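You operate a simulated robot arm through the tools that you are given. There is no shell and no other tool. Be economical: measure what you need, move in short steps, check, and stop when the job is done.

You run a simulated robot arm. Do the job below in one go: nothing can be reset, and whatever is moved stays where it is left.

TASK
Brush the lint off the grey shirt, then rub soap on the patch beside its fold.
Fine: brush and soap go back on their trays. Nothing pinched, dropped or knocked over.

It is judged by the outcome, as a careful person would: the job done as asked, and still so three seconds after it is handed in. It fails if anything else is knocked over, pushed out of place, dropped, spilled or broken. Flat cloth is picked up by pressing the open fingertips on it (5 to 10 N) and closing them slowly along it; thin cloth reads only 2 to 8 mm in the jaws.

THE ROBOT
A 6-joint arm with a two-finger parallel gripper, fixed in place. Base frame: the origin is at the foot of the arm, x ahead of it, y to its left, z up. Units: m, degrees, N and s.
Its first joint turns from -66.0 to 66.0 degrees. Payload 2.9 kg.
The tool frame sits at the grasp point between the pads (the TCP): z along the fingers, y along the line on which they close. The tips reach 0.03 m beyond it. Largest opening 0.11 m; finger width 0.02, thickness 0.01; the body of the gripper, 0.048 by 0.112 m, starts 0.055 m behind the TCP.
Orientation is told as [roll, pitch, yaw] about the base's x, y, z axes, in that order, counted from this pose: with the fingers straight down and closing along the base's y, the tool's x points along the base's -x, its y along +y and its z along -z.

THE INTERFACE
- The arm moves only by the tool apply_moves. Its argument "steps" is a list of rows, each an object of numbers (a shift or turn left out is 0, a gripper value left out holds the last): "tx", "ty", "tz": the shift along the tool's x, y, z in units of 300 mm (1.0 is 300 mm); "rx", "ry", "rz": the turn, a rotation vector about the tool's x, y, z in units of 120 degrees (1.0 is 120 degrees); "grip": the closure, from 0 (fully open) to 1 (shut). In form: [{"tx": .., "ty": .., "tz": .., "rx": .., "ry": .., "rz": .., "grip": ..}, ...]. A call has 1 to 20 rows; each row is the pose to reach, as a shift and turn from the pose commanded when the call began, along the tool's axes at that moment. A call with a number of a shift or a turn outside -1 to 1 is refused whole. Each row takes 0.2 s and may step no farther than 0.05 m and 8.6 degrees from the row before; otherwise, or with a gripper value out of range, the whole call is refused. A pose out of reach is approached as far as the arm can. The call stops where the force on the tool passes 40 N (or 10 N more than at its start, if that is more) or the arm is blocked; 0.2 s more then pass. The fingers move at their own pace (about 0.108 m/s each) and stop on an object; they squeeze with about 22 N. The grip force told is the motor's: it shows also when the fingers shut on nothing. Time passes only in rows, and 0.2 s behind the last, so rows that repeat a pose let the fingers close. It gives the time, the measured TCP pose, the force on the tool (base axes), the opening and the grip force at its end, in the units of the frame above (readings bear some noise).
- Cameras (640 x 400 px; columns grow to the right, rows downward): "scene" is fixed at [0.0748, 0.4264, 1.3871]; the picture's right is [-0.81, -0.58, 0.00], its down [-0.30, 0.41, -0.86] and it looks along [0.50, -0.70, -0.51] (base axes); focal length 332 px, centre (320, 200). "wrist" rides on the gripper at [0.072, 0.017, -0.103] in the tool frame; the picture's right is [-0.23, 0.97, 0.00], its down [-0.76, -0.18, -0.62] and it looks along [-0.61, -0.14, 0.78] (tool axes); focal length 222 px, centre (320, 200). There is no depth. A picture from a camera that has moved, and an enlarged one, comes with that camera's place and axes in the base frame and with its lens.
- capture(camera): a new picture of that camera. It takes no simulated time.
- enlarge(camera, box): a new picture of the part [left, top, right, bottom] of that camera's present view, enlarged. It takes no simulated time.
- close_job(): hands the job in; it is judged then, once.

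Go step by step. Nothing tells you positions but the pictures and the camera data: compare them with the known pose of the tool, close in by small moves and look again before you grip or let go. The budget is 120 turns and 64 pictures, counting those below and the enlarged ones. Unless the task says otherwise, let go and move clear before handing in, and close with one line.

The tools are called after "Request:" as a command line: name --argument value ..., lists and objects as JSON in quotes. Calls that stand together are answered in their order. apply_moves: Moves the arm, as the interface text tells. Its arguments: {"type":"object","properties":{"steps":{"type":"array"}},"required":["steps"]} The other tools are called the same way: capture (camera) takes a picture; enlarge (camera, box) takes an enlarged picture of a part of a camera's view; close_job () hands the job in.

At the start:

```text
time: 0.0
eef_pos: [0.3547, -0.1238, 1.1533]
ee_rot: [0.0, 0.0, 0.0]
ft_force: [0.4, 0.0, -0.1]
gripper_width: 0.1098
grip_force: 0.0
```

scene: 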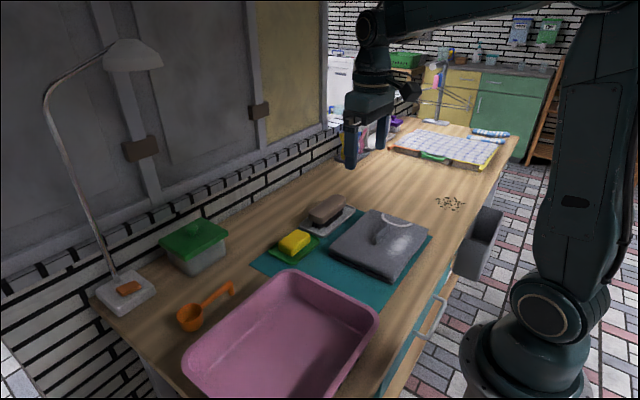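
wrist: 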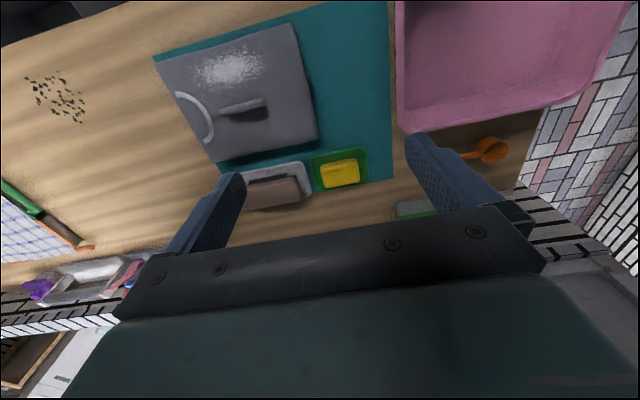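

I see a grey shirt folded on a teal mat, with white lint at one side and a fold ridge, a brush on a tray, and yellow soap on a green tray. I'll look closer first.

Request:
enlarge --camera "scene" --box '[240, 170, 440, 295]'

Request:
enlarge --camera "wrist" --box '[140, 10, 400, 220]'

```text
3.20 times, centred on (340, 232) of scene
camera zoom: at [0.0748, 0.4264, 1.3871], right [-0.81, -0.58, 0.0], down [-0.3, 0.41, -0.86], along [0.5, -0.7, -0.51], focal length 1062 px, centre (256, 96)
```

zoom: 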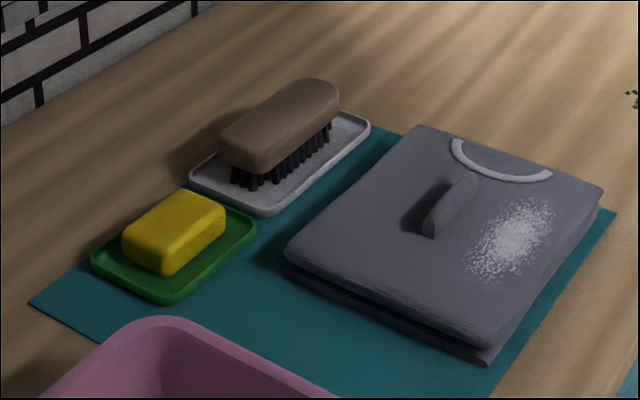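

```text
1.90 times, centred on (270, 115) of wrist
camera zoom: at [0.2834, -0.1049, 1.2579], right [0.23, 0.97, 0.0], down [0.76, -0.18, 0.62], along [0.61, -0.14, -0.78], focal length 423 px, centre (415, 362)
```

zoom: 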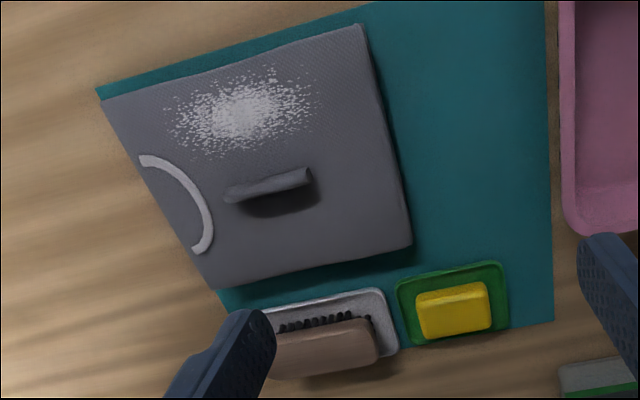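

Triangulating the soap from both cameras puts it near [0.55, -0.12, 0.83]. That doesn't fit a work surface at z = 0.25, so I'll go by the pictures. A small test move will check the axes and scale.

Request:
apply_moves --steps '[{"tx": -0.1}, {"tx": -0.1, "ty": 0.1}, {"tx": -0.1, "ty": 0.1, "tz": 0.1}, {"tx": -0.1, "ty": 0.1, "tz": 0.1}]'

Request:
capture --camera "scene"

Request:
capture --camera "wrist"

```text
time: 1.0
eef_pos: [0.3851, -0.0939, 1.1231]
ee_rot: [0.0, 0.0, 0.1]
ft_force: [1.1, 0.1, -0.6]
gripper_width: 0.11
grip_force: 0.1
```

```text
59 pictures are left
```

scene: 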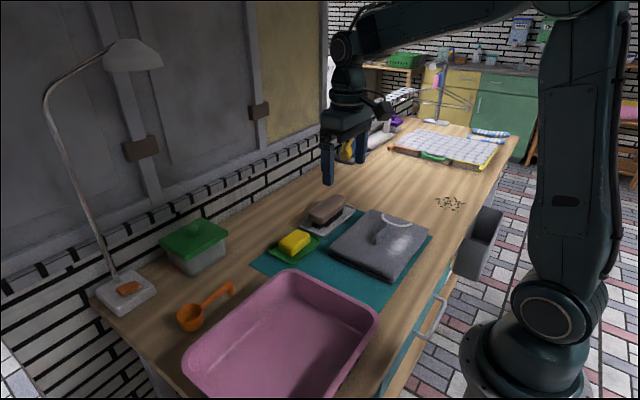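

```text
58 pictures are left
camera wrist: at [0.3133, -0.0752, 1.2281], right [0.23, 0.97, 0.0], down [0.76, -0.18, 0.62], along [0.61, -0.14, -0.78], focal length 222 px, centre (320, 200)
```

wrist: 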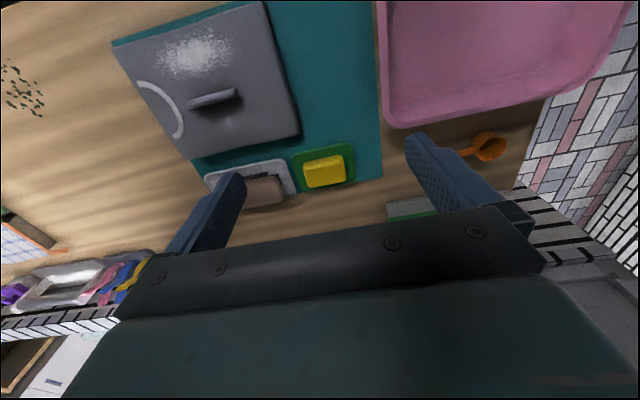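

The reported motion matches the pictures, so the frame is consistent. The table top is near z ≈ 0.8, the shirt top about 0.83, the lint near (0.31, -0.27), the brush near (0.545, -0.27) and the soap near (0.547, -0.118). Next I'll move back for a closer look at the shirt.

Request:
apply_moves --steps '[{"tx": 0.088, "ty": -0.088, "tz": 0.06}, {"tx": 0.175, "ty": -0.177, "tz": 0.12}, {"tx": 0.263, "ty": -0.265, "tz": 0.18}, {"tx": 0.35, "ty": -0.353, "tz": 0.243}, {"tx": 0.35, "ty": -0.353, "tz": 0.243}]'

Request:
capture --camera "wrist"

Request:
enlarge --camera "scene" --box '[330, 200, 440, 280]'

```text
time: 2.2
eef_pos: [0.2792, -0.1985, 1.0516]
ee_rot: [-0.1, 0.0, -0.1]
ft_force: [0.0, -0.4, -0.3]
gripper_width: 0.11
grip_force: 0.0
```

```text
57 pictures are left
camera wrist: at [0.2074, -0.1808, 1.155], right [0.23, 0.97, 0.0], down [0.76, -0.18, 0.62], along [0.61, -0.14, -0.78], focal length 222 px, centre (320, 200)
```

wrist: 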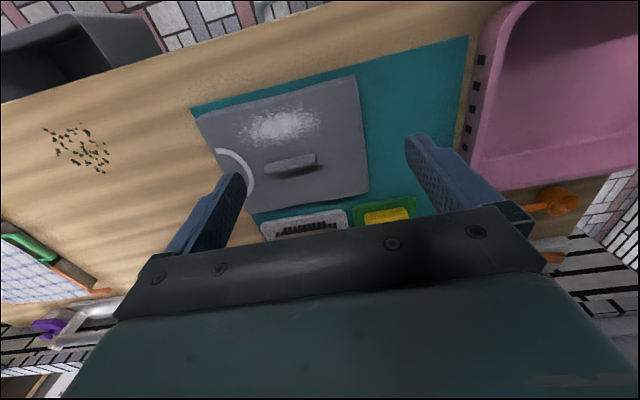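

```text
5.00 times, centred on (385, 240) of scene
camera zoom: at [0.0748, 0.4264, 1.3871], right [-0.81, -0.58, 0.0], down [-0.3, 0.41, -0.86], along [0.5, -0.7, -0.51], focal length 1660 px, centre (-5, 0)
```

zoom: 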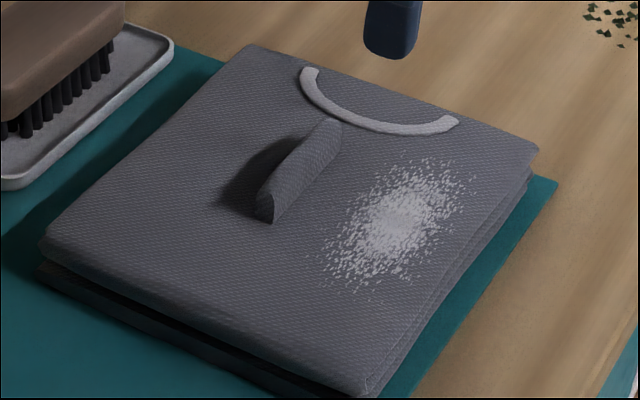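

Request:
enlarge --camera "wrist" --box '[190, 70, 380, 215]'

```text
2.76 times, centred on (285, 142) of wrist
camera zoom: at [0.2074, -0.1808, 1.155], right [0.23, 0.97, 0.0], down [0.76, -0.18, 0.62], along [0.61, -0.14, -0.78], focal length 613 px, centre (417, 359)
```

zoom: 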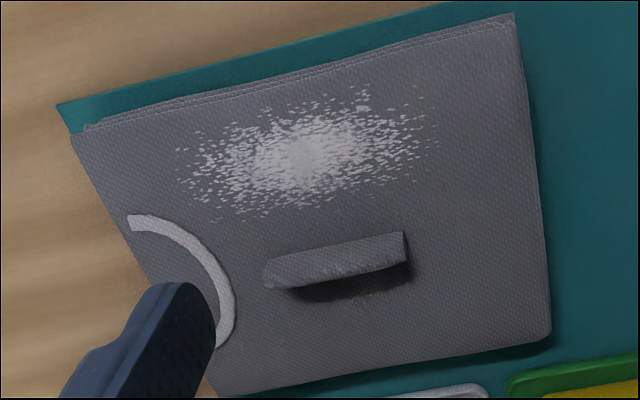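

There's something faint in the shadow on the soap side of the fold, so I'll move in for a closer look.

Request:
apply_moves --steps '[{"tx": -0.065, "ty": -0.055, "tz": 0.1}, {"tx": -0.13, "ty": -0.11, "tz": 0.2}, {"tx": -0.195, "ty": -0.165, "tz": 0.3}, {"tx": -0.26, "ty": -0.22, "tz": 0.4}, {"tx": -0.26, "ty": -0.22, "tz": 0.4}]'

Request:
enlarge --camera "wrist" --box '[200, 50, 440, 210]'

```text
time: 3.4
eef_pos: [0.3586, -0.2643, 0.9293]
ee_rot: [-0.1, 0.1, 0.0]
ft_force: [-0.4, 0.0, -0.5]
gripper_width: 0.1101
grip_force: 0.0
```

```text
2.50 times, centred on (320, 130) of wrist
camera zoom: at [0.2867, -0.2462, 1.0342], right [0.23, 0.97, 0.0], down [0.76, -0.18, 0.62], along [0.61, -0.14, -0.78], focal length 555 px, centre (320, 375)
```

zoom: 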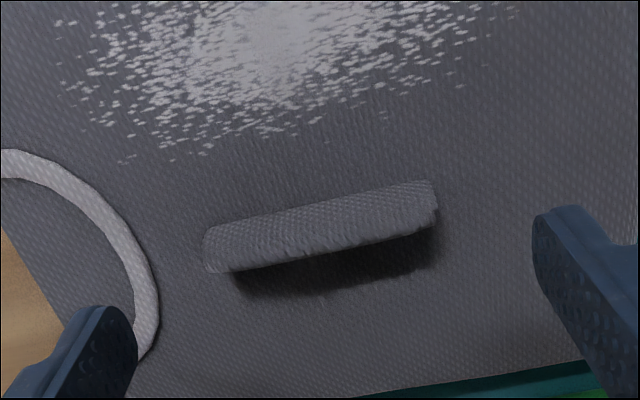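

The near side shows only shadow. I'll rise a little and yaw the wrist to see the far side of the fold and learn the wrist's range.

Request:
apply_moves --steps '[{"tx": -0.06, "ty": 0.04, "tz": -0.08}, {"tx": -0.12, "ty": 0.08, "tz": -0.17, "rz": 0.07}, {"tx": -0.12, "ty": 0.08, "tz": -0.17, "rz": 0.14}, {"tx": -0.12, "ty": 0.08, "tz": -0.17, "rz": 0.21}, {"tx": -0.12, "ty": 0.08, "tz": -0.17, "rz": 0.28}, {"tx": -0.12, "ty": 0.08, "tz": -0.17, "rz": 0.35}, {"tx": -0.12, "ty": 0.08, "tz": -0.17, "rz": 0.42}, {"tx": -0.12, "ty": 0.08, "tz": -0.17, "rz": 0.49}, {"tx": -0.12, "ty": 0.08, "tz": -0.17, "rz": 0.56}, {"tx": -0.12, "ty": 0.08, "tz": -0.17, "rz": 0.63}, {"tx": -0.12, "ty": 0.08, "tz": -0.17, "rz": 0.7}, {"tx": -0.12, "ty": 0.08, "tz": -0.17, "rz": 0.77}, {"tx": -0.12, "ty": 0.08, "tz": -0.17, "rz": 0.84}, {"tx": -0.12, "ty": 0.08, "tz": -0.17, "rz": 0.91}, {"tx": -0.12, "ty": 0.08, "tz": -0.17, "rz": 0.98}]'

Request:
capture --camera "wrist"

```text
time: 6.6
eef_pos: [0.3931, -0.2415, 0.9822]
ee_rot: [0.0, 0.1, -117.8]
ft_force: [0.4, 0.0, -0.6]
gripper_width: 0.11
grip_force: 0.1
```

```text
53 pictures are left
camera wrist: at [0.4434, -0.1837, 1.0863], right [0.76, -0.65, 0.0], down [-0.51, -0.59, 0.62], along [-0.41, -0.47, -0.78], focal length 222 px, centre (320, 200)
```

wrist: 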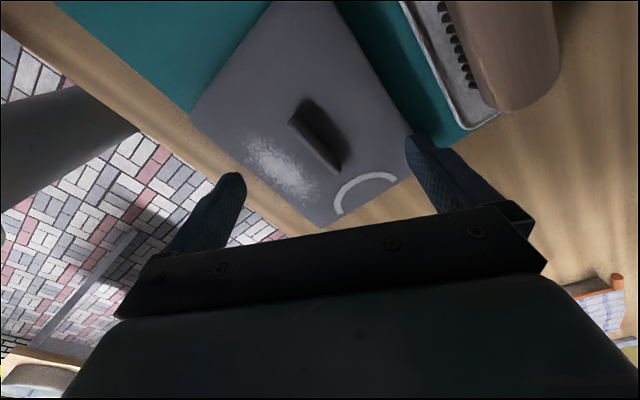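

Request:
enlarge --camera "wrist" --box '[240, 60, 400, 180]'

Request:
enlarge --camera "wrist" --box '[390, 0, 580, 150]'

```text
3.33 times, centred on (320, 120) of wrist
camera zoom: at [0.4434, -0.1837, 1.0863], right [0.76, -0.65, 0.0], down [-0.51, -0.59, 0.62], along [-0.41, -0.47, -0.78], focal length 740 px, centre (320, 467)
```

zoom: 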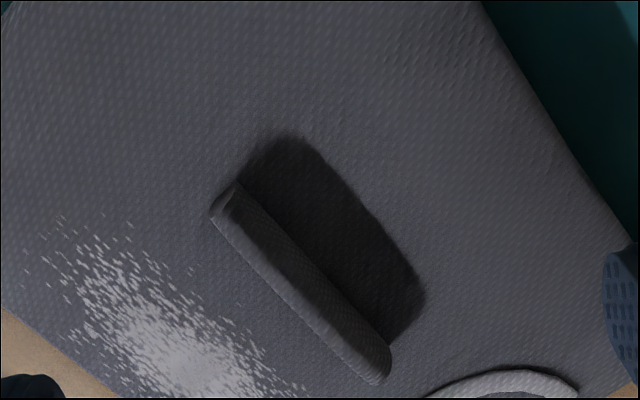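

```text
2.67 times, centred on (485, 75) of wrist
camera zoom: at [0.4434, -0.1837, 1.0863], right [0.76, -0.65, 0.0], down [-0.51, -0.59, 0.62], along [-0.41, -0.47, -0.78], focal length 592 px, centre (-120, 533)
```

zoom: 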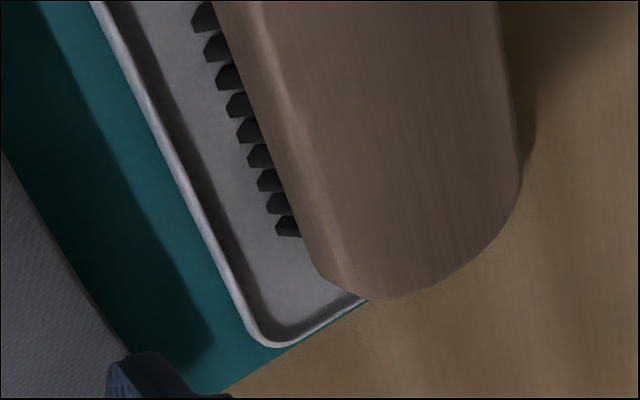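

The dark area looks like a shadow, and the stain may be under the lint, so I'll look again after brushing. The brush's long axis lies along base y, near x ≈ 0.554 and about 0.06 wide. I'll hover over it at yaw -90.

Request:
apply_moves --steps '[{"tx": 0.042, "ty": 0.13, "rz": -0.058}, {"tx": 0.083, "ty": 0.26, "rz": -0.116}, {"tx": 0.125, "ty": 0.39, "rz": -0.174}, {"tx": 0.166, "ty": 0.519, "rz": -0.232}, {"tx": 0.166, "ty": 0.519, "rz": -0.232}]'

Request:
capture --camera "wrist"

Request:
enlarge --camera "scene" --box '[260, 120, 420, 260]'

```text
time: 7.8
eef_pos: [0.5548, -0.2698, 0.9822]
ee_rot: [-0.1, 0.0, -89.6]
ft_force: [-0.3, 0.4, -0.5]
gripper_width: 0.1102
grip_force: 0.1
```

```text
50 pictures are left
camera wrist: at [0.5725, -0.1954, 1.0856], right [0.98, -0.22, 0.0], down [-0.17, -0.76, 0.62], along [-0.14, -0.61, -0.78], focal length 222 px, centre (320, 200)
```

wrist: 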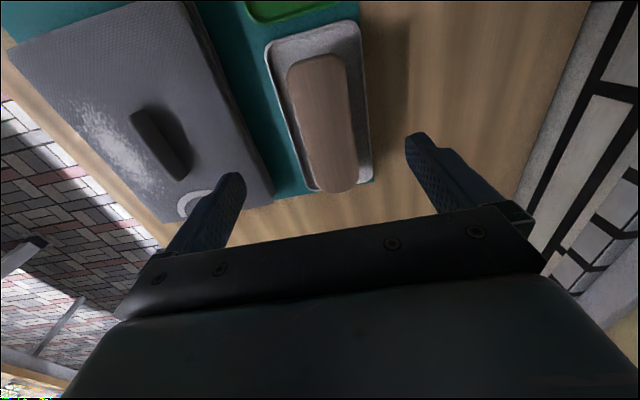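

```text
2.86 times, centred on (340, 190) of scene
camera zoom: at [0.0748, 0.4264, 1.3871], right [-0.81, -0.58, 0.0], down [-0.3, 0.41, -0.86], along [0.5, -0.7, -0.51], focal length 948 px, centre (263, 229)
```

zoom: 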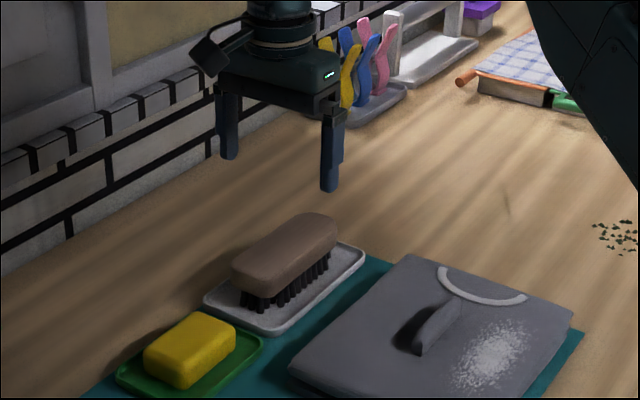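

Reach is fine here. The brush centre is near (0.561, -0.285), with its top around z 0.87. I'll descend partway and check from the side.

Request:
apply_moves --steps '[{"tx": -0.05, "ty": 0.02, "tz": 0.1}, {"tx": -0.05, "ty": 0.02, "tz": 0.207}, {"tx": -0.05, "ty": 0.02, "tz": 0.207}]'

Request:
enlarge --camera "scene" --box '[270, 140, 390, 240]'

Request:
capture --camera "wrist"

```text
time: 8.6
eef_pos: [0.5603, -0.2846, 0.9187]
ee_rot: [0.0, -0.1, -89.8]
ft_force: [-0.2, 0.2, -0.2]
gripper_width: 0.1099
grip_force: 0.1
```

```text
4.00 times, centred on (330, 190) of scene
camera zoom: at [0.0748, 0.4264, 1.3871], right [-0.81, -0.58, 0.0], down [-0.3, 0.41, -0.86], along [0.5, -0.7, -0.51], focal length 1328 px, centre (280, 240)
```

zoom: 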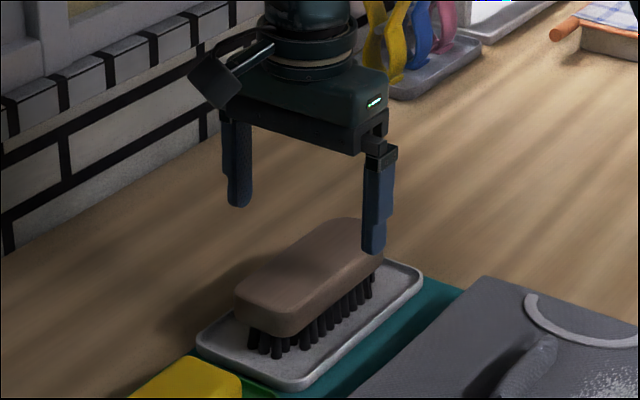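

```text
47 pictures are left
camera wrist: at [0.5785, -0.2105, 1.0234], right [0.97, -0.22, 0.0], down [-0.17, -0.76, 0.62], along [-0.14, -0.61, -0.78], focal length 222 px, centre (320, 200)
```

wrist: 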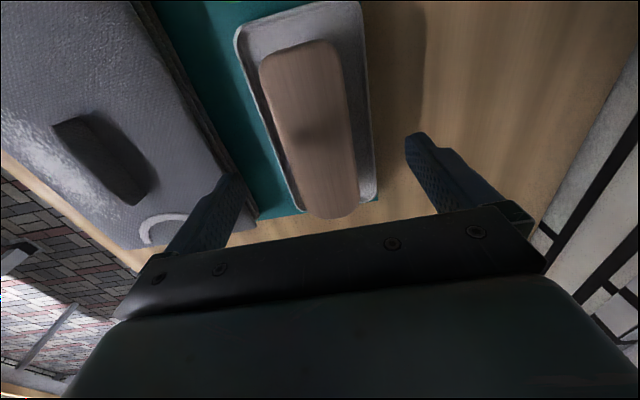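

The gripper is centred over the brush body, which spans about z 0.832–0.865. I'll lower so the tips reach about 0.838, above the tray rim, then close gently.

Request:
apply_moves --steps '[{"tx": -0.015, "tz": 0.08, "rz": 0.02}, {"tx": -0.015, "tz": 0.12, "rz": 0.02}, {"tx": -0.015, "tz": 0.15, "rz": 0.02}, {"tx": -0.015, "tz": 0.168, "rz": 0.02}]'

Request:
enlarge --camera "scene" --box '[270, 140, 390, 240]'

Request:
capture --camera "wrist"

```text
time: 9.6
eef_pos: [0.5608, -0.2882, 0.8692]
ee_rot: [0.0, 0.1, -92.3]
ft_force: [0.1, -0.4, 0.3]
gripper_width: 0.1098
grip_force: 0.1
```

```text
4.00 times, centred on (330, 190) of scene
camera zoom: at [0.0748, 0.4264, 1.3871], right [-0.81, -0.58, 0.0], down [-0.3, 0.41, -0.86], along [0.5, -0.7, -0.51], focal length 1328 px, centre (280, 240)
```

zoom: 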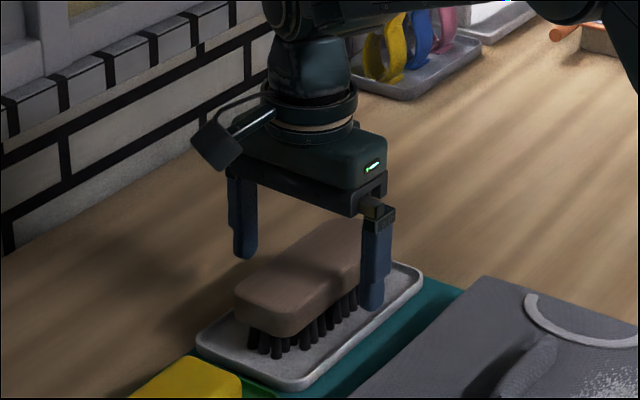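

```text
45 pictures are left
camera wrist: at [0.582, -0.2153, 0.9732], right [0.96, -0.26, 0.0], down [-0.21, -0.75, 0.62], along [-0.16, -0.6, -0.78], focal length 222 px, centre (320, 200)
```

wrist: 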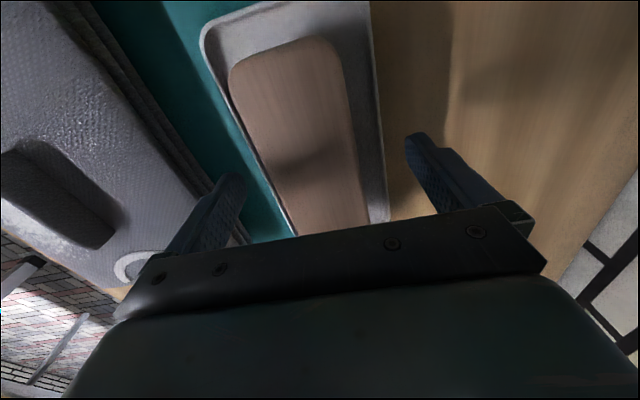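

Aligned, with both fingers clear on either side. Closing in small stages.

Request:
apply_moves --steps '[{"grip": 0.3}, {"grip": 0.42}, {"grip": 0.5}, {"grip": 0.7}, {"grip": 1.0}, {"grip": 1.0}]'

Request:
enlarge --camera "scene" --box '[270, 140, 390, 240]'

```text
time: 11.0
eef_pos: [0.5612, -0.2877, 0.8684]
ee_rot: [0.0, 0.0, -92.3]
ft_force: [1.0, -0.7, 0.4]
gripper_width: 0.0555
grip_force: 22.1
```

```text
4.00 times, centred on (330, 190) of scene
camera zoom: at [0.0748, 0.4264, 1.3871], right [-0.81, -0.58, 0.0], down [-0.3, 0.41, -0.86], along [0.5, -0.7, -0.51], focal length 1328 px, centre (280, 240)
```

zoom: 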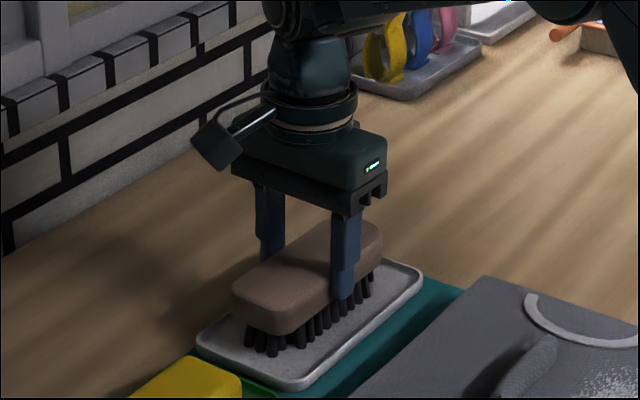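

The brush is gripped at 0.0555 m. Lifting straight up.

Request:
apply_moves --steps '[{"tz": -0.04}, {"tz": -0.12}, {"tz": -0.2}, {"tz": -0.25}, {"tz": -0.25}]'

Request:
enlarge --camera "scene" --box '[260, 120, 440, 270]'

```text
time: 12.2
eef_pos: [0.5616, -0.2889, 0.9449]
ee_rot: [-0.1, 0.1, -92.2]
ft_force: [0.5, -0.2, -0.9]
gripper_width: 0.0557
grip_force: 21.8
```

```text
2.67 times, centred on (350, 195) of scene
camera zoom: at [0.0748, 0.4264, 1.3871], right [-0.81, -0.58, 0.0], down [-0.3, 0.41, -0.86], along [0.5, -0.7, -0.51], focal length 885 px, centre (240, 213)
```

zoom: 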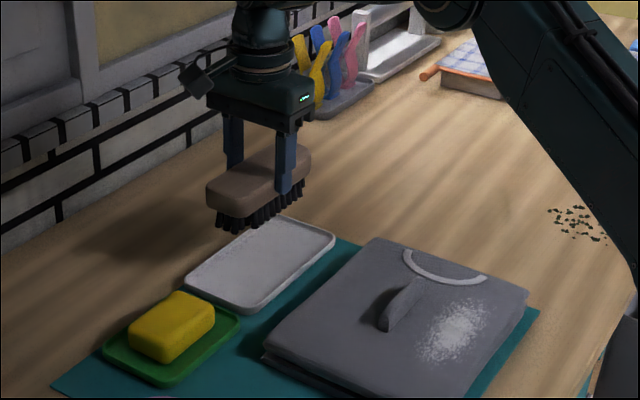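

The brush is in hand. I'll carry it over the lint (centre ≈ (0.31, -0.267)), starting at x = 0.318 so it stays clear of the fold, whose near side is at x ≈ 0.36.

Request:
apply_moves --steps '[{"tx": 0.008, "ty": -0.136}, {"tx": 0.016, "ty": -0.272}, {"tx": 0.024, "ty": -0.408}, {"tx": 0.032, "ty": -0.544, "rz": -0.01}, {"tx": 0.04, "ty": -0.68, "rz": -0.019}, {"tx": 0.0475, "ty": -0.815, "rz": -0.019}, {"tx": 0.0475, "ty": -0.815, "tz": 0.06, "rz": -0.019}, {"tx": 0.0475, "ty": -0.815, "tz": 0.1, "rz": -0.019}, {"tx": 0.0475, "ty": -0.815, "tz": 0.1, "rz": -0.019}]'

Request:
enlarge --camera "scene" --box '[320, 150, 470, 290]'

Request:
capture --camera "wrist"

```text
time: 14.2
eef_pos: [0.3168, -0.2644, 0.9141]
ee_rot: [0.1, 0.0, -89.9]
ft_force: [0.9, 0.1, -1.3]
gripper_width: 0.0555
grip_force: 21.8
```

```text
2.86 times, centred on (395, 220) of scene
camera zoom: at [0.0748, 0.4264, 1.3871], right [-0.81, -0.58, 0.0], down [-0.3, 0.41, -0.86], along [0.5, -0.7, -0.51], focal length 948 px, centre (106, 143)
```

zoom: 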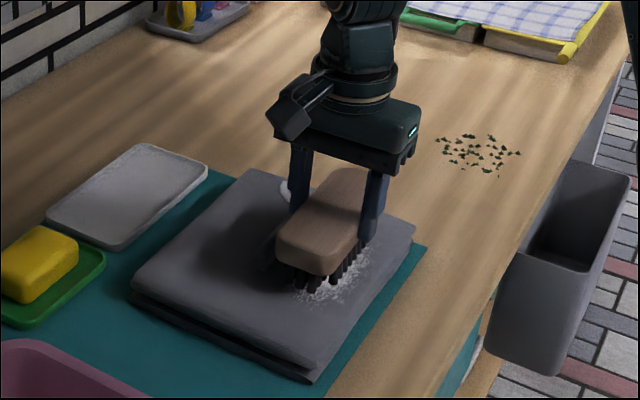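

```text
41 pictures are left
camera wrist: at [0.3351, -0.1913, 1.0182], right [0.97, -0.23, 0.0], down [-0.18, -0.76, 0.62], along [-0.14, -0.61, -0.78], focal length 222 px, centre (320, 200)
```

wrist: 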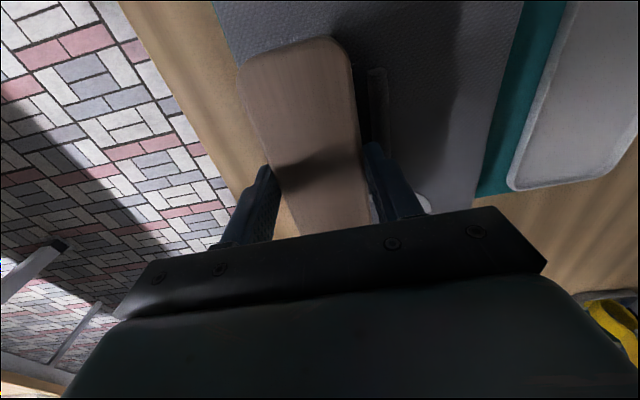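

Over the lint and clear of the fold. Lowering in small steps to feel for contact.

Request:
apply_moves --steps '[{"tz": 0.03}, {"tz": 0.06}, {"tz": 0.07}, {"tz": 0.075}, {"tz": 0.075}]'

```text
time: 15.4
eef_pos: [0.319, -0.2649, 0.8925]
ee_rot: [0.1, 0.0, -90.0]
ft_force: [-1.1, -1.7, 23.8]
gripper_width: 0.0555
grip_force: 22.1
```

Contact already, at about 24 N, which is too firm. Backing off a little.

Request:
apply_moves --steps '[{"tz": -0.008}, {"tz": -0.012}, {"tz": -0.012}]'

```text
time: 16.2
eef_pos: [0.3163, -0.2642, 0.8958]
ee_rot: [-0.2, 0.2, -89.9]
ft_force: [-1.2, -0.1, -1.5]
gripper_width: 0.0553
grip_force: 22.2
```

Request:
apply_moves --steps '[{"tz": 0.003}, {"tz": 0.006}, {"tz": 0.006}]'

```text
time: 17.0
eef_pos: [0.3161, -0.2649, 0.895]
ee_rot: [0.0, 0.0, -89.9]
ft_force: [0.5, -0.2, -0.8]
gripper_width: 0.0556
grip_force: 22.1
```

Request:
apply_moves --steps '[{"tz": 0.003}, {"tz": 0.004}, {"tz": 0.004}]'

```text
time: 17.8
eef_pos: [0.3169, -0.2646, 0.8933]
ee_rot: [0.0, 0.1, -89.9]
ft_force: [-0.7, 0.3, 1.5]
gripper_width: 0.0553
grip_force: 22.1
```

Request:
apply_moves --steps '[{"tz": 0.001}, {"tz": 0.001}]'

```text
time: 18.4
eef_pos: [0.3178, -0.2652, 0.8916]
ee_rot: [0.0, -0.1, -89.9]
ft_force: [-1.4, 1.6, 7.7]
gripper_width: 0.0556
grip_force: 22.4
```

About 8 N, which is a light brushing pressure. Stroking away from the fold toward the shirt's free edge, then lifting.

Request:
apply_moves --steps '[{"ty": -0.03}, {"ty": -0.06}, {"ty": -0.09}, {"ty": -0.12}, {"ty": -0.15}, {"ty": -0.18}, {"ty": -0.21}]'

Request:
enlarge --camera "scene" --box '[320, 150, 470, 290]'

```text
time: 20.0
eef_pos: [0.2543, -0.2658, 0.892]
ee_rot: [0.1, -0.1, -89.9]
ft_force: [6.2, 0.4, 11.0]
gripper_width: 0.0556
grip_force: 21.4
```

```text
2.86 times, centred on (395, 220) of scene
camera zoom: at [0.0748, 0.4265, 1.3871], right [-0.81, -0.58, 0.0], down [-0.3, 0.41, -0.86], along [0.5, -0.7, -0.51], focal length 948 px, centre (106, 143)
```

zoom: 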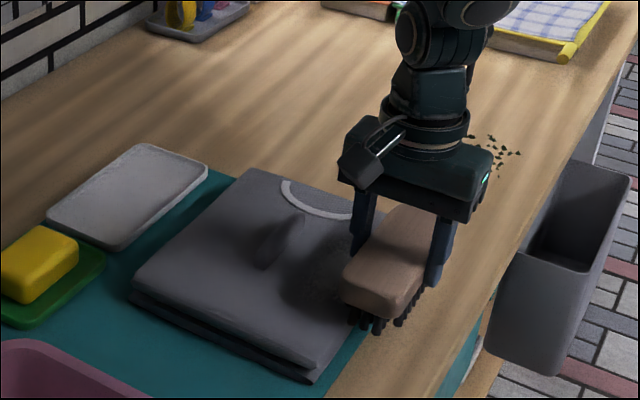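

The shirt hasn't shifted and the lint looks mostly gone. Lifting and checking.

Request:
apply_moves --steps '[{"tz": -0.05}, {"tz": -0.15}, {"tz": -0.2}, {"ty": -0.05, "tz": -0.25}, {"ty": -0.05, "tz": -0.25}]'

Request:
enlarge --camera "scene" --box '[320, 190, 440, 280]'

Request:
capture --camera "wrist"

```text
time: 21.2
eef_pos: [0.2393, -0.2656, 0.9662]
ee_rot: [0.0, 0.0, -90.0]
ft_force: [0.2, 0.0, -1.7]
gripper_width: 0.0551
grip_force: 22.2
```

```text
4.44 times, centred on (380, 235) of scene
camera zoom: at [0.0748, 0.4264, 1.3871], right [-0.81, -0.58, 0.0], down [-0.3, 0.41, -0.86], along [0.5, -0.7, -0.51], focal length 1476 px, centre (53, 44)
```

zoom: 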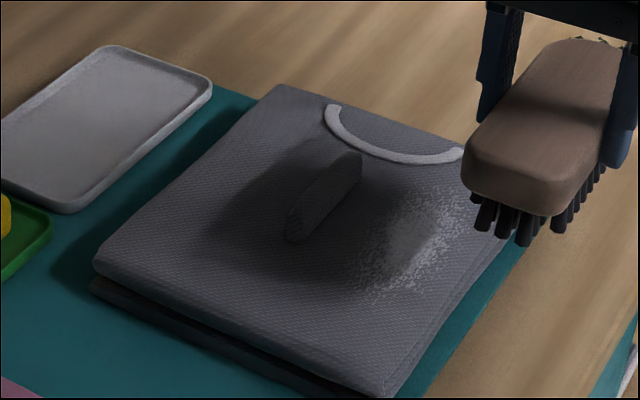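

```text
38 pictures are left
camera wrist: at [0.2573, -0.1914, 1.0715], right [0.97, -0.23, 0.0], down [-0.18, -0.76, 0.62], along [-0.14, -0.61, -0.78], focal length 222 px, centre (320, 200)
```

wrist: 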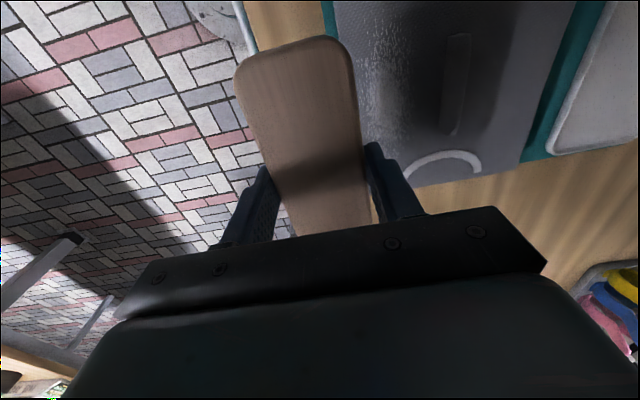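

The shadow hides the result. I'll shift aside for a clean view.

Request:
apply_moves --steps '[{"tx": 0.12, "tz": -0.1}, {"tx": 0.26, "tz": -0.15}, {"tx": 0.4, "tz": -0.2}, {"tx": 0.5, "tz": -0.2}, {"tx": 0.5, "tz": -0.2}]'

Request:
enlarge --camera "scene" --box '[320, 190, 440, 280]'

Request:
capture --camera "wrist"

```text
time: 22.4
eef_pos: [0.2402, -0.1156, 1.0284]
ee_rot: [0.0, 0.0, -90.0]
ft_force: [0.1, 0.6, -0.6]
gripper_width: 0.0554
grip_force: 21.9
```

```text
4.44 times, centred on (380, 235) of scene
camera zoom: at [0.0748, 0.4264, 1.3871], right [-0.81, -0.58, 0.0], down [-0.3, 0.41, -0.86], along [0.5, -0.7, -0.51], focal length 1476 px, centre (53, 44)
```

zoom: 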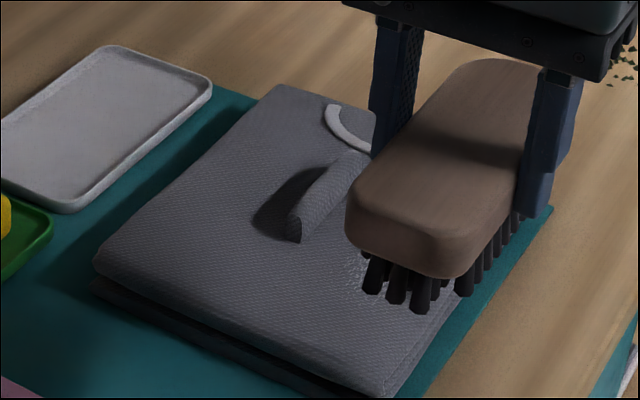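

```text
36 pictures are left
camera wrist: at [0.2571, -0.0416, 1.1322], right [0.97, -0.23, 0.0], down [-0.18, -0.76, 0.62], along [-0.14, -0.61, -0.78], focal length 222 px, centre (320, 200)
```

wrist: 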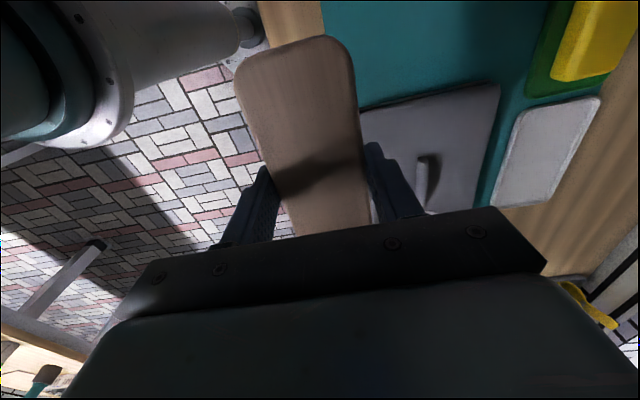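

Request:
apply_moves --steps '[{"ty": 0.15}, {"ty": 0.3}, {"ty": 0.45}, {"ty": 0.6}, {"ty": 0.6}]'

Request:
enlarge --camera "scene" --box '[320, 190, 440, 280]'

```text
time: 23.6
eef_pos: [0.4193, -0.1146, 1.0263]
ee_rot: [0.0, 0.0, -89.8]
ft_force: [-0.3, -0.3, -1.2]
gripper_width: 0.0554
grip_force: 21.7
```

```text
4.44 times, centred on (380, 235) of scene
camera zoom: at [0.0748, 0.4264, 1.3871], right [-0.81, -0.58, 0.0], down [-0.3, 0.41, -0.86], along [0.5, -0.7, -0.51], focal length 1476 px, centre (53, 44)
```

zoom: 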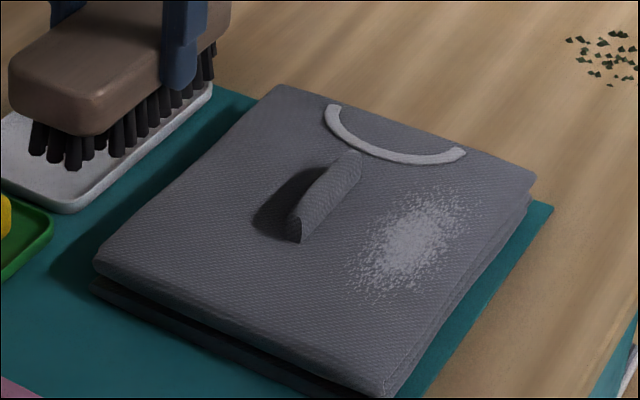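

One pass dimmed the lint but didn't clear it, and the shirt hasn't moved. I'll make more passes at the same light pressure.

Request:
apply_moves --steps '[{"ty": -0.11, "tx": -0.12, "tz": 0.08}, {"ty": -0.22, "tx": -0.25, "tz": 0.15}, {"ty": -0.34, "tx": -0.37, "tz": 0.22}, {"ty": -0.34, "tx": -0.5, "tz": 0.3}, {"ty": -0.34, "tx": -0.5, "tz": 0.4}, {"ty": -0.34, "tx": -0.5, "tz": 0.44}, {"ty": -0.34, "tx": -0.5, "tz": 0.45}, {"ty": -0.37, "tx": -0.5, "tz": 0.45}, {"ty": -0.4, "tx": -0.5, "tz": 0.45}, {"ty": -0.43, "tx": -0.5, "tz": 0.45}, {"ty": -0.46, "tx": -0.5, "tz": 0.45}, {"ty": -0.49, "tx": -0.5, "tz": 0.45}, {"ty": -0.52, "tx": -0.5, "tz": 0.45}, {"ty": -0.55, "tx": -0.5, "tz": 0.45}, {"ty": -0.55, "tx": -0.5, "tz": 0.42}, {"ty": -0.45, "tx": -0.5, "tz": 0.41}, {"ty": -0.34, "tx": -0.5, "tz": 0.41}, {"ty": -0.34, "tx": -0.5, "tz": 0.44}, {"ty": -0.34, "tx": -0.5, "tz": 0.45}]'

```text
refused: row 1 steps farther than a row can; nothing moved
```

Request:
apply_moves --steps '[{"ty": -0.08, "tx": -0.1, "tz": 0.07}, {"ty": -0.17, "tx": -0.2, "tz": 0.14}, {"ty": -0.26, "tx": -0.3, "tz": 0.2}, {"ty": -0.34, "tx": -0.4, "tz": 0.27}, {"ty": -0.34, "tx": -0.5, "tz": 0.35}, {"ty": -0.34, "tx": -0.5, "tz": 0.43}, {"ty": -0.34, "tx": -0.5, "tz": 0.45}, {"ty": -0.37, "tx": -0.5, "tz": 0.45}, {"ty": -0.4, "tx": -0.5, "tz": 0.45}, {"ty": -0.43, "tx": -0.5, "tz": 0.45}, {"ty": -0.46, "tx": -0.5, "tz": 0.45}, {"ty": -0.49, "tx": -0.5, "tz": 0.45}, {"ty": -0.52, "tx": -0.5, "tz": 0.45}, {"ty": -0.55, "tx": -0.5, "tz": 0.45}, {"ty": -0.55, "tx": -0.5, "tz": 0.42}, {"ty": -0.45, "tx": -0.5, "tz": 0.41}, {"ty": -0.34, "tx": -0.5, "tz": 0.41}, {"ty": -0.34, "tx": -0.5, "tz": 0.44}, {"ty": -0.34, "tx": -0.5, "tz": 0.45}]'

```text
time: 27.6
eef_pos: [0.3165, -0.2652, 0.891]
ee_rot: [0.0, 0.1, -90.0]
ft_force: [-1.8, 0.9, 8.7]
gripper_width: 0.0556
grip_force: 22.4
```

Contact again at about 9 N. Two more strokes.

Request:
apply_moves --steps '[{"ty": -0.03}, {"ty": -0.07}, {"ty": -0.11}, {"ty": -0.15}, {"ty": -0.19}, {"ty": -0.21}, {"ty": -0.21, "tz": -0.03}, {"ty": -0.1, "tz": -0.04}, {"ty": 0, "tz": -0.04}, {"tz": -0.01}, {"tz": 0}, {"ty": -0.03}, {"ty": -0.07}, {"ty": -0.11}, {"ty": -0.15}, {"ty": -0.19}, {"ty": -0.21}, {"ty": -0.21, "tz": -0.04}, {"ty": -0.1, "tz": -0.05}, {"ty": 0, "tz": -0.05}]'

Request:
apply_moves --steps '[{"tz": -0.13}, {"tz": -0.25, "tx": 0.05}, {"tz": -0.33, "tx": 0.15}, {"tz": -0.4, "ty": 0.08, "tx": 0.25}, {"tz": -0.4, "ty": 0.2, "tx": 0.35}, {"tz": -0.4, "ty": 0.3, "tx": 0.45}, {"tz": -0.4, "ty": 0.34, "tx": 0.5}, {"tz": -0.4, "ty": 0.34, "tx": 0.5}]'

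Request:
enlarge --camera "scene" --box '[320, 190, 440, 280]'

```text
time: 31.8
eef_pos: [0.3178, -0.2663, 0.9073]
ee_rot: [-0.1, 0.0, -89.9]
ft_force: [1.0, -0.4, -1.3]
gripper_width: 0.0555
grip_force: 22.1
```

```text
time: 33.6
eef_pos: [0.4197, -0.1146, 1.0281]
ee_rot: [0.0, 0.0, -90.0]
ft_force: [-0.6, -0.1, -0.5]
gripper_width: 0.0554
grip_force: 22.5
```

```text
4.44 times, centred on (380, 235) of scene
camera zoom: at [0.0748, 0.4264, 1.3871], right [-0.81, -0.58, 0.0], down [-0.3, 0.41, -0.86], along [0.5, -0.7, -0.51], focal length 1476 px, centre (53, 44)
```

zoom: 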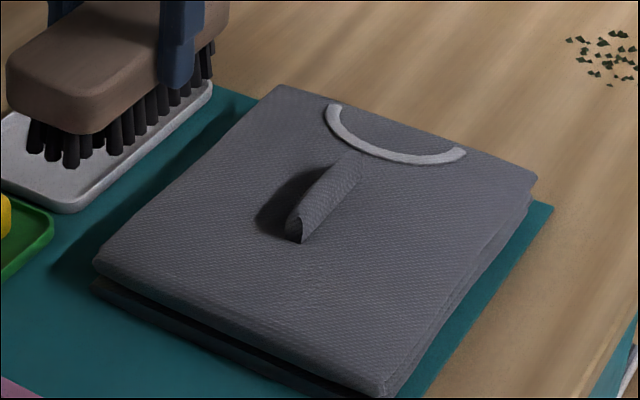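

The lint is gone and the shirt hasn't moved. Next the brush goes back to its tray, at the recorded pick-up pose (0.561, -0.288, 0.8685, yaw -92.3).

Request:
apply_moves --steps '[{"tx": -0.1, "ty": 0.08, "rz": 0.01}, {"tx": -0.2, "ty": 0.16, "rz": 0.02}, {"tx": -0.3, "ty": 0.24, "rz": 0.02}, {"tx": -0.4, "ty": 0.32, "rz": 0.02}, {"tx": -0.5, "ty": 0.41, "rz": 0.02, "tz": 0.05}, {"tx": -0.578, "ty": 0.472, "rz": 0.02, "tz": 0.12}, {"tx": -0.578, "ty": 0.472, "rz": 0.02, "tz": 0.27}, {"tx": -0.578, "ty": 0.472, "rz": 0.02, "tz": 0.4}, {"tx": -0.578, "ty": 0.472, "rz": 0.02, "tz": 0.45}, {"tx": -0.578, "ty": 0.472, "rz": 0.02, "tz": 0.45}]'

Request:
enlarge --camera "scene" --box '[270, 140, 390, 240]'

```text
time: 35.8
eef_pos: [0.5598, -0.2879, 0.8907]
ee_rot: [0.1, 0.0, -92.4]
ft_force: [-0.1, 0.4, -1.8]
gripper_width: 0.0553
grip_force: 21.9
```

```text
4.00 times, centred on (330, 190) of scene
camera zoom: at [0.0748, 0.4264, 1.3871], right [-0.81, -0.58, 0.0], down [-0.3, 0.41, -0.86], along [0.5, -0.7, -0.51], focal length 1328 px, centre (280, 240)
```

zoom: 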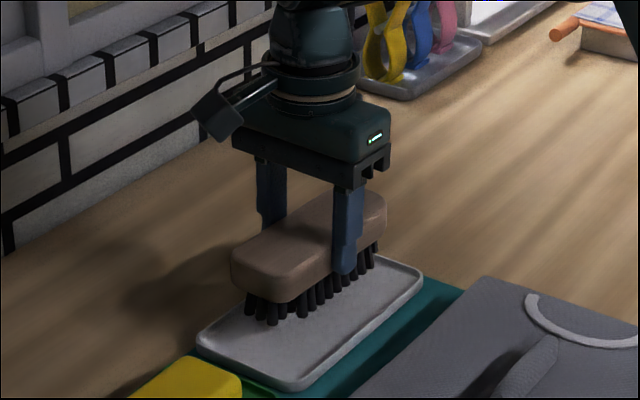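

Right above its tray, at the original alignment. Lowering the last ~21 mm slowly.

Request:
apply_moves --steps '[{"tz": 0.03, "ty": 0.003}, {"tz": 0.055, "ty": 0.003}, {"tz": 0.065, "ty": 0.003}, {"tz": 0.07, "ty": 0.003}, {"tz": 0.07, "ty": 0.003}]'

```text
time: 37.0
eef_pos: [0.5626, -0.2879, 0.8704]
ee_rot: [0.0, 0.0, -92.3]
ft_force: [-0.5, -0.8, -1.6]
gripper_width: 0.0552
grip_force: 22.3
```

Request:
apply_moves --steps '[{"tz": 0.003}, {"tz": 0.006}, {"tz": 0.006}]'

```text
time: 37.8
eef_pos: [0.5616, -0.2873, 0.8694]
ee_rot: [0.0, 0.0, -92.3]
ft_force: [-1.3, -0.4, -1.0]
gripper_width: 0.0556
grip_force: 22.7
```

Request:
apply_moves --steps '[{"tz": 0.003}, {"tz": 0.004}, {"tz": 0.004}]'

```text
time: 38.6
eef_pos: [0.5621, -0.2885, 0.8685]
ee_rot: [0.0, 0.0, -92.3]
ft_force: [-0.3, -0.1, -1.1]
gripper_width: 0.0551
grip_force: 21.8
```

Request:
apply_moves --steps '[{"tz": 0.002}, {"tz": 0.003}, {"tz": 0.003}]'

```text
time: 39.4
eef_pos: [0.5618, -0.288, 0.8684]
ee_rot: [0.0, 0.1, -92.3]
ft_force: [-0.2, -0.7, -1.5]
gripper_width: 0.0552
grip_force: 22.2
```

Request:
apply_moves --steps '[{"tz": 0.002}, {"tz": 0.004}, {"tz": 0.004}]'

```text
time: 40.2
eef_pos: [0.5607, -0.2869, 0.8662]
ee_rot: [-0.1, -0.1, -92.3]
ft_force: [-0.2, -0.1, -1.6]
gripper_width: 0.0554
grip_force: 21.8
```

Request:
apply_moves --steps '[{"tz": 0.002}, {"tz": 0.004}, {"tz": 0.004}]'

Request:
enlarge --camera "scene" --box '[290, 180, 360, 240]'

```text
time: 41.0
eef_pos: [0.563, -0.2886, 0.8654]
ee_rot: [0.0, 0.0, -92.3]
ft_force: [-0.5, 0.5, -0.5]
gripper_width: 0.0551
grip_force: 21.6
```

```text
6.67 times, centred on (325, 210) of scene
camera zoom: at [0.0748, 0.4264, 1.3871], right [-0.81, -0.58, 0.0], down [-0.3, 0.41, -0.86], along [0.5, -0.7, -0.51], focal length 2213 px, centre (287, 133)
```

zoom: 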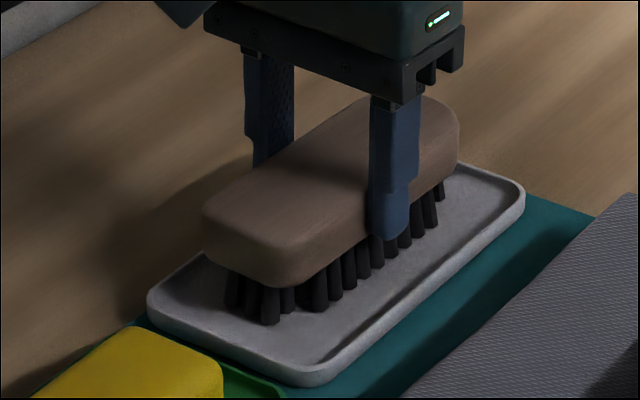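

Request:
apply_moves --steps '[{"tz": 0.002}, {"tz": 0.003}, {"tz": 0.003}]'

```text
time: 41.8
eef_pos: [0.5618, -0.2876, 0.8632]
ee_rot: [0.0, 0.0, -92.4]
ft_force: [0.6, -0.5, -1.7]
gripper_width: 0.0554
grip_force: 21.8
```

Request:
apply_moves --steps '[{"tz": 0.002}, {"tz": 0.002}]'

Request:
apply_moves --steps '[{"tz": 0.002}, {"tz": 0.002}]'

Request:
apply_moves --steps '[{"tz": 0.002}, {"tz": 0.002}]'

```text
time: 42.4
eef_pos: [0.5619, -0.2875, 0.8629]
ee_rot: [0.0, 0.1, -92.3]
ft_force: [0.0, 0.8, -0.5]
gripper_width: 0.0557
grip_force: 22.0
```

```text
time: 43.0
eef_pos: [0.5621, -0.2899, 0.8624]
ee_rot: [0.0, 0.0, -92.3]
ft_force: [-1.1, 0.1, 3.4]
gripper_width: 0.0552
grip_force: 22.3
```

```text
time: 43.6
eef_pos: [0.5617, -0.2886, 0.8623]
ee_rot: [0.1, 0.0, -92.3]
ft_force: [-0.3, 1.2, 7.1]
gripper_width: 0.0556
grip_force: 22.2
```

Seated, with a light upward force. Opening and rising straight up.

Request:
apply_moves --steps '[{"grip": 0.45}, {"grip": 0.3}, {"grip": 0.1}, {"grip": 0}, {"grip": 0, "tz": -0.1}, {"grip": 0, "tz": -0.22}, {"grip": 0, "tz": -0.35}, {"grip": 0, "tz": -0.35}]'

Request:
enlarge --camera "scene" --box '[270, 140, 390, 240]'

```text
time: 45.4
eef_pos: [0.5629, -0.2889, 0.9684]
ee_rot: [0.0, -0.1, -92.3]
ft_force: [-0.4, 0.7, 0.2]
gripper_width: 0.11
grip_force: 0.1
```

```text
4.00 times, centred on (330, 190) of scene
camera zoom: at [0.0748, 0.4264, 1.3871], right [-0.81, -0.58, 0.0], down [-0.3, 0.41, -0.86], along [0.5, -0.7, -0.51], focal length 1328 px, centre (280, 240)
```

zoom: 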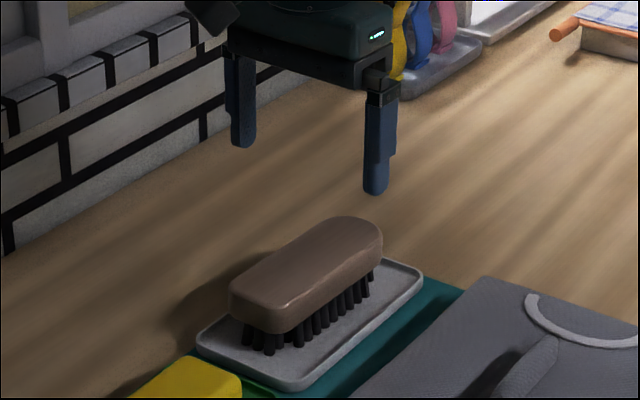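

The brush is back on its tray. Now I'll take a close look at the area beside the fold for the patch.

Request:
apply_moves --steps '[{"tx": 0.02, "ty": -0.15}, {"tx": 0.04, "ty": -0.3}, {"tx": 0.06, "ty": -0.45}, {"tx": 0.083, "ty": -0.597}, {"tx": 0.083, "ty": -0.597, "tz": 0.09}, {"tx": 0.083, "ty": -0.597, "tz": 0.09}]'

Request:
enlarge --camera "wrist" --box '[200, 20, 440, 200]'

```text
time: 46.8
eef_pos: [0.3846, -0.256, 0.9398]
ee_rot: [0.0, 0.0, -92.4]
ft_force: [0.4, 0.0, 0.0]
gripper_width: 0.1096
grip_force: 0.1
```

```text
2.22 times, centred on (320, 110) of wrist
camera zoom: at [0.4049, -0.1829, 1.0443], right [0.96, -0.27, 0.0], down [-0.21, -0.75, 0.62], along [-0.17, -0.6, -0.78], focal length 494 px, centre (320, 400)
```

zoom: 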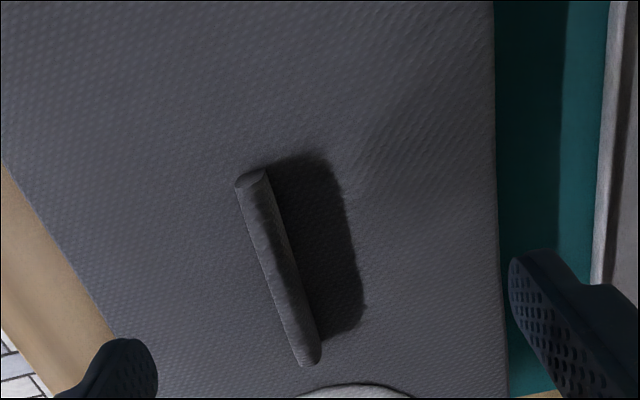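

The dark area beside the fold has an irregular edge, so it could be a stain rather than a shadow. I'll put the gripper's own shadow over it to tell which.

Request:
apply_moves --steps '[{"ty": -0.15, "tz": -0.05}, {"ty": -0.3, "tz": -0.05}, {"ty": -0.45, "tz": -0.05}, {"ty": -0.52, "tz": -0.05}, {"ty": -0.52, "tz": -0.05}]'

Request:
enlarge --camera "scene" --box '[345, 200, 425, 260]'

```text
time: 48.0
eef_pos: [0.226, -0.25, 0.9564]
ee_rot: [0.1, 0.0, -92.3]
ft_force: [-0.5, 0.1, -0.2]
gripper_width: 0.1098
grip_force: 0.1
```

```text
6.67 times, centred on (385, 230) of scene
camera zoom: at [0.0748, 0.4264, 1.3871], right [-0.81, -0.58, 0.0], down [-0.3, 0.41, -0.86], along [0.5, -0.7, -0.51], focal length 2213 px, centre (-113, 0)
```

zoom: 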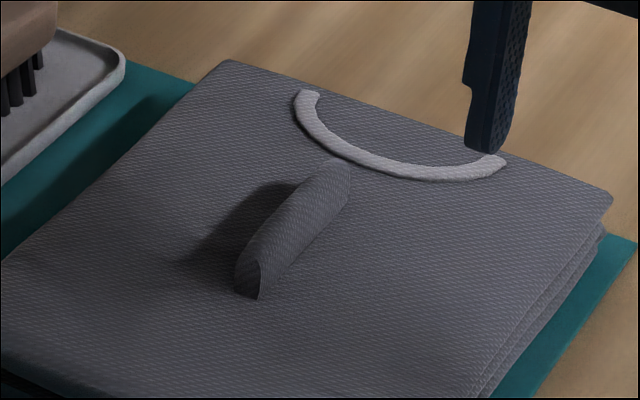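

The dark shape matches a pure shadow: it spans the fold exactly, with the same slant as the shirt's shadow on the mat. Two earlier views did show faint pale specks at its edge near (0.405, -0.268), so I'll look there with the gripper on the unlit side.

Request:
apply_moves --steps '[{"ty": 0.145}, {"ty": 0.29}, {"ty": 0.435, "tx": -0.02}, {"ty": 0.58, "tx": -0.04}, {"ty": 0.716, "tx": -0.04}, {"ty": 0.716, "tx": -0.04, "tz": 0.1}, {"ty": 0.716, "tx": -0.04, "tz": 0.1}]'

Request:
enlarge --camera "wrist" --box '[200, 80, 340, 190]'

Request:
enlarge --camera "scene" --box '[350, 205, 410, 250]'

```text
time: 49.6
eef_pos: [0.4424, -0.2695, 0.924]
ee_rot: [0.0, -0.1, -92.4]
ft_force: [-1.0, 0.7, -0.5]
gripper_width: 0.11
grip_force: 0.1
```

```text
3.64 times, centred on (270, 135) of wrist
camera zoom: at [0.4639, -0.1977, 1.0281], right [0.96, -0.27, 0.0], down [-0.21, -0.75, 0.62], along [-0.17, -0.6, -0.78], focal length 808 px, centre (502, 436)
```

zoom: 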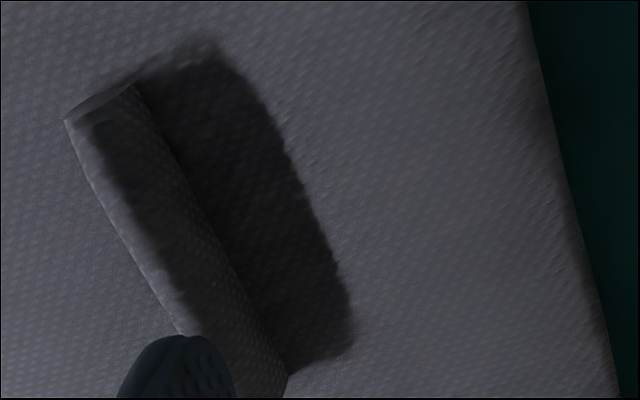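

```text
8.89 times, centred on (380, 228) of scene
camera zoom: at [0.0748, 0.4264, 1.3871], right [-0.81, -0.58, 0.0], down [-0.3, 0.41, -0.86], along [0.5, -0.7, -0.51], focal length 2951 px, centre (-213, -44)
```

zoom: 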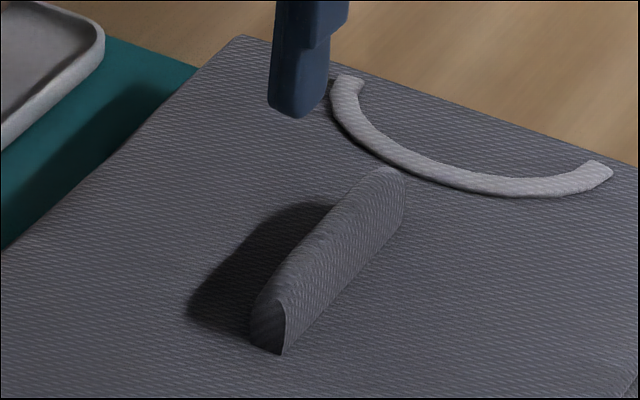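

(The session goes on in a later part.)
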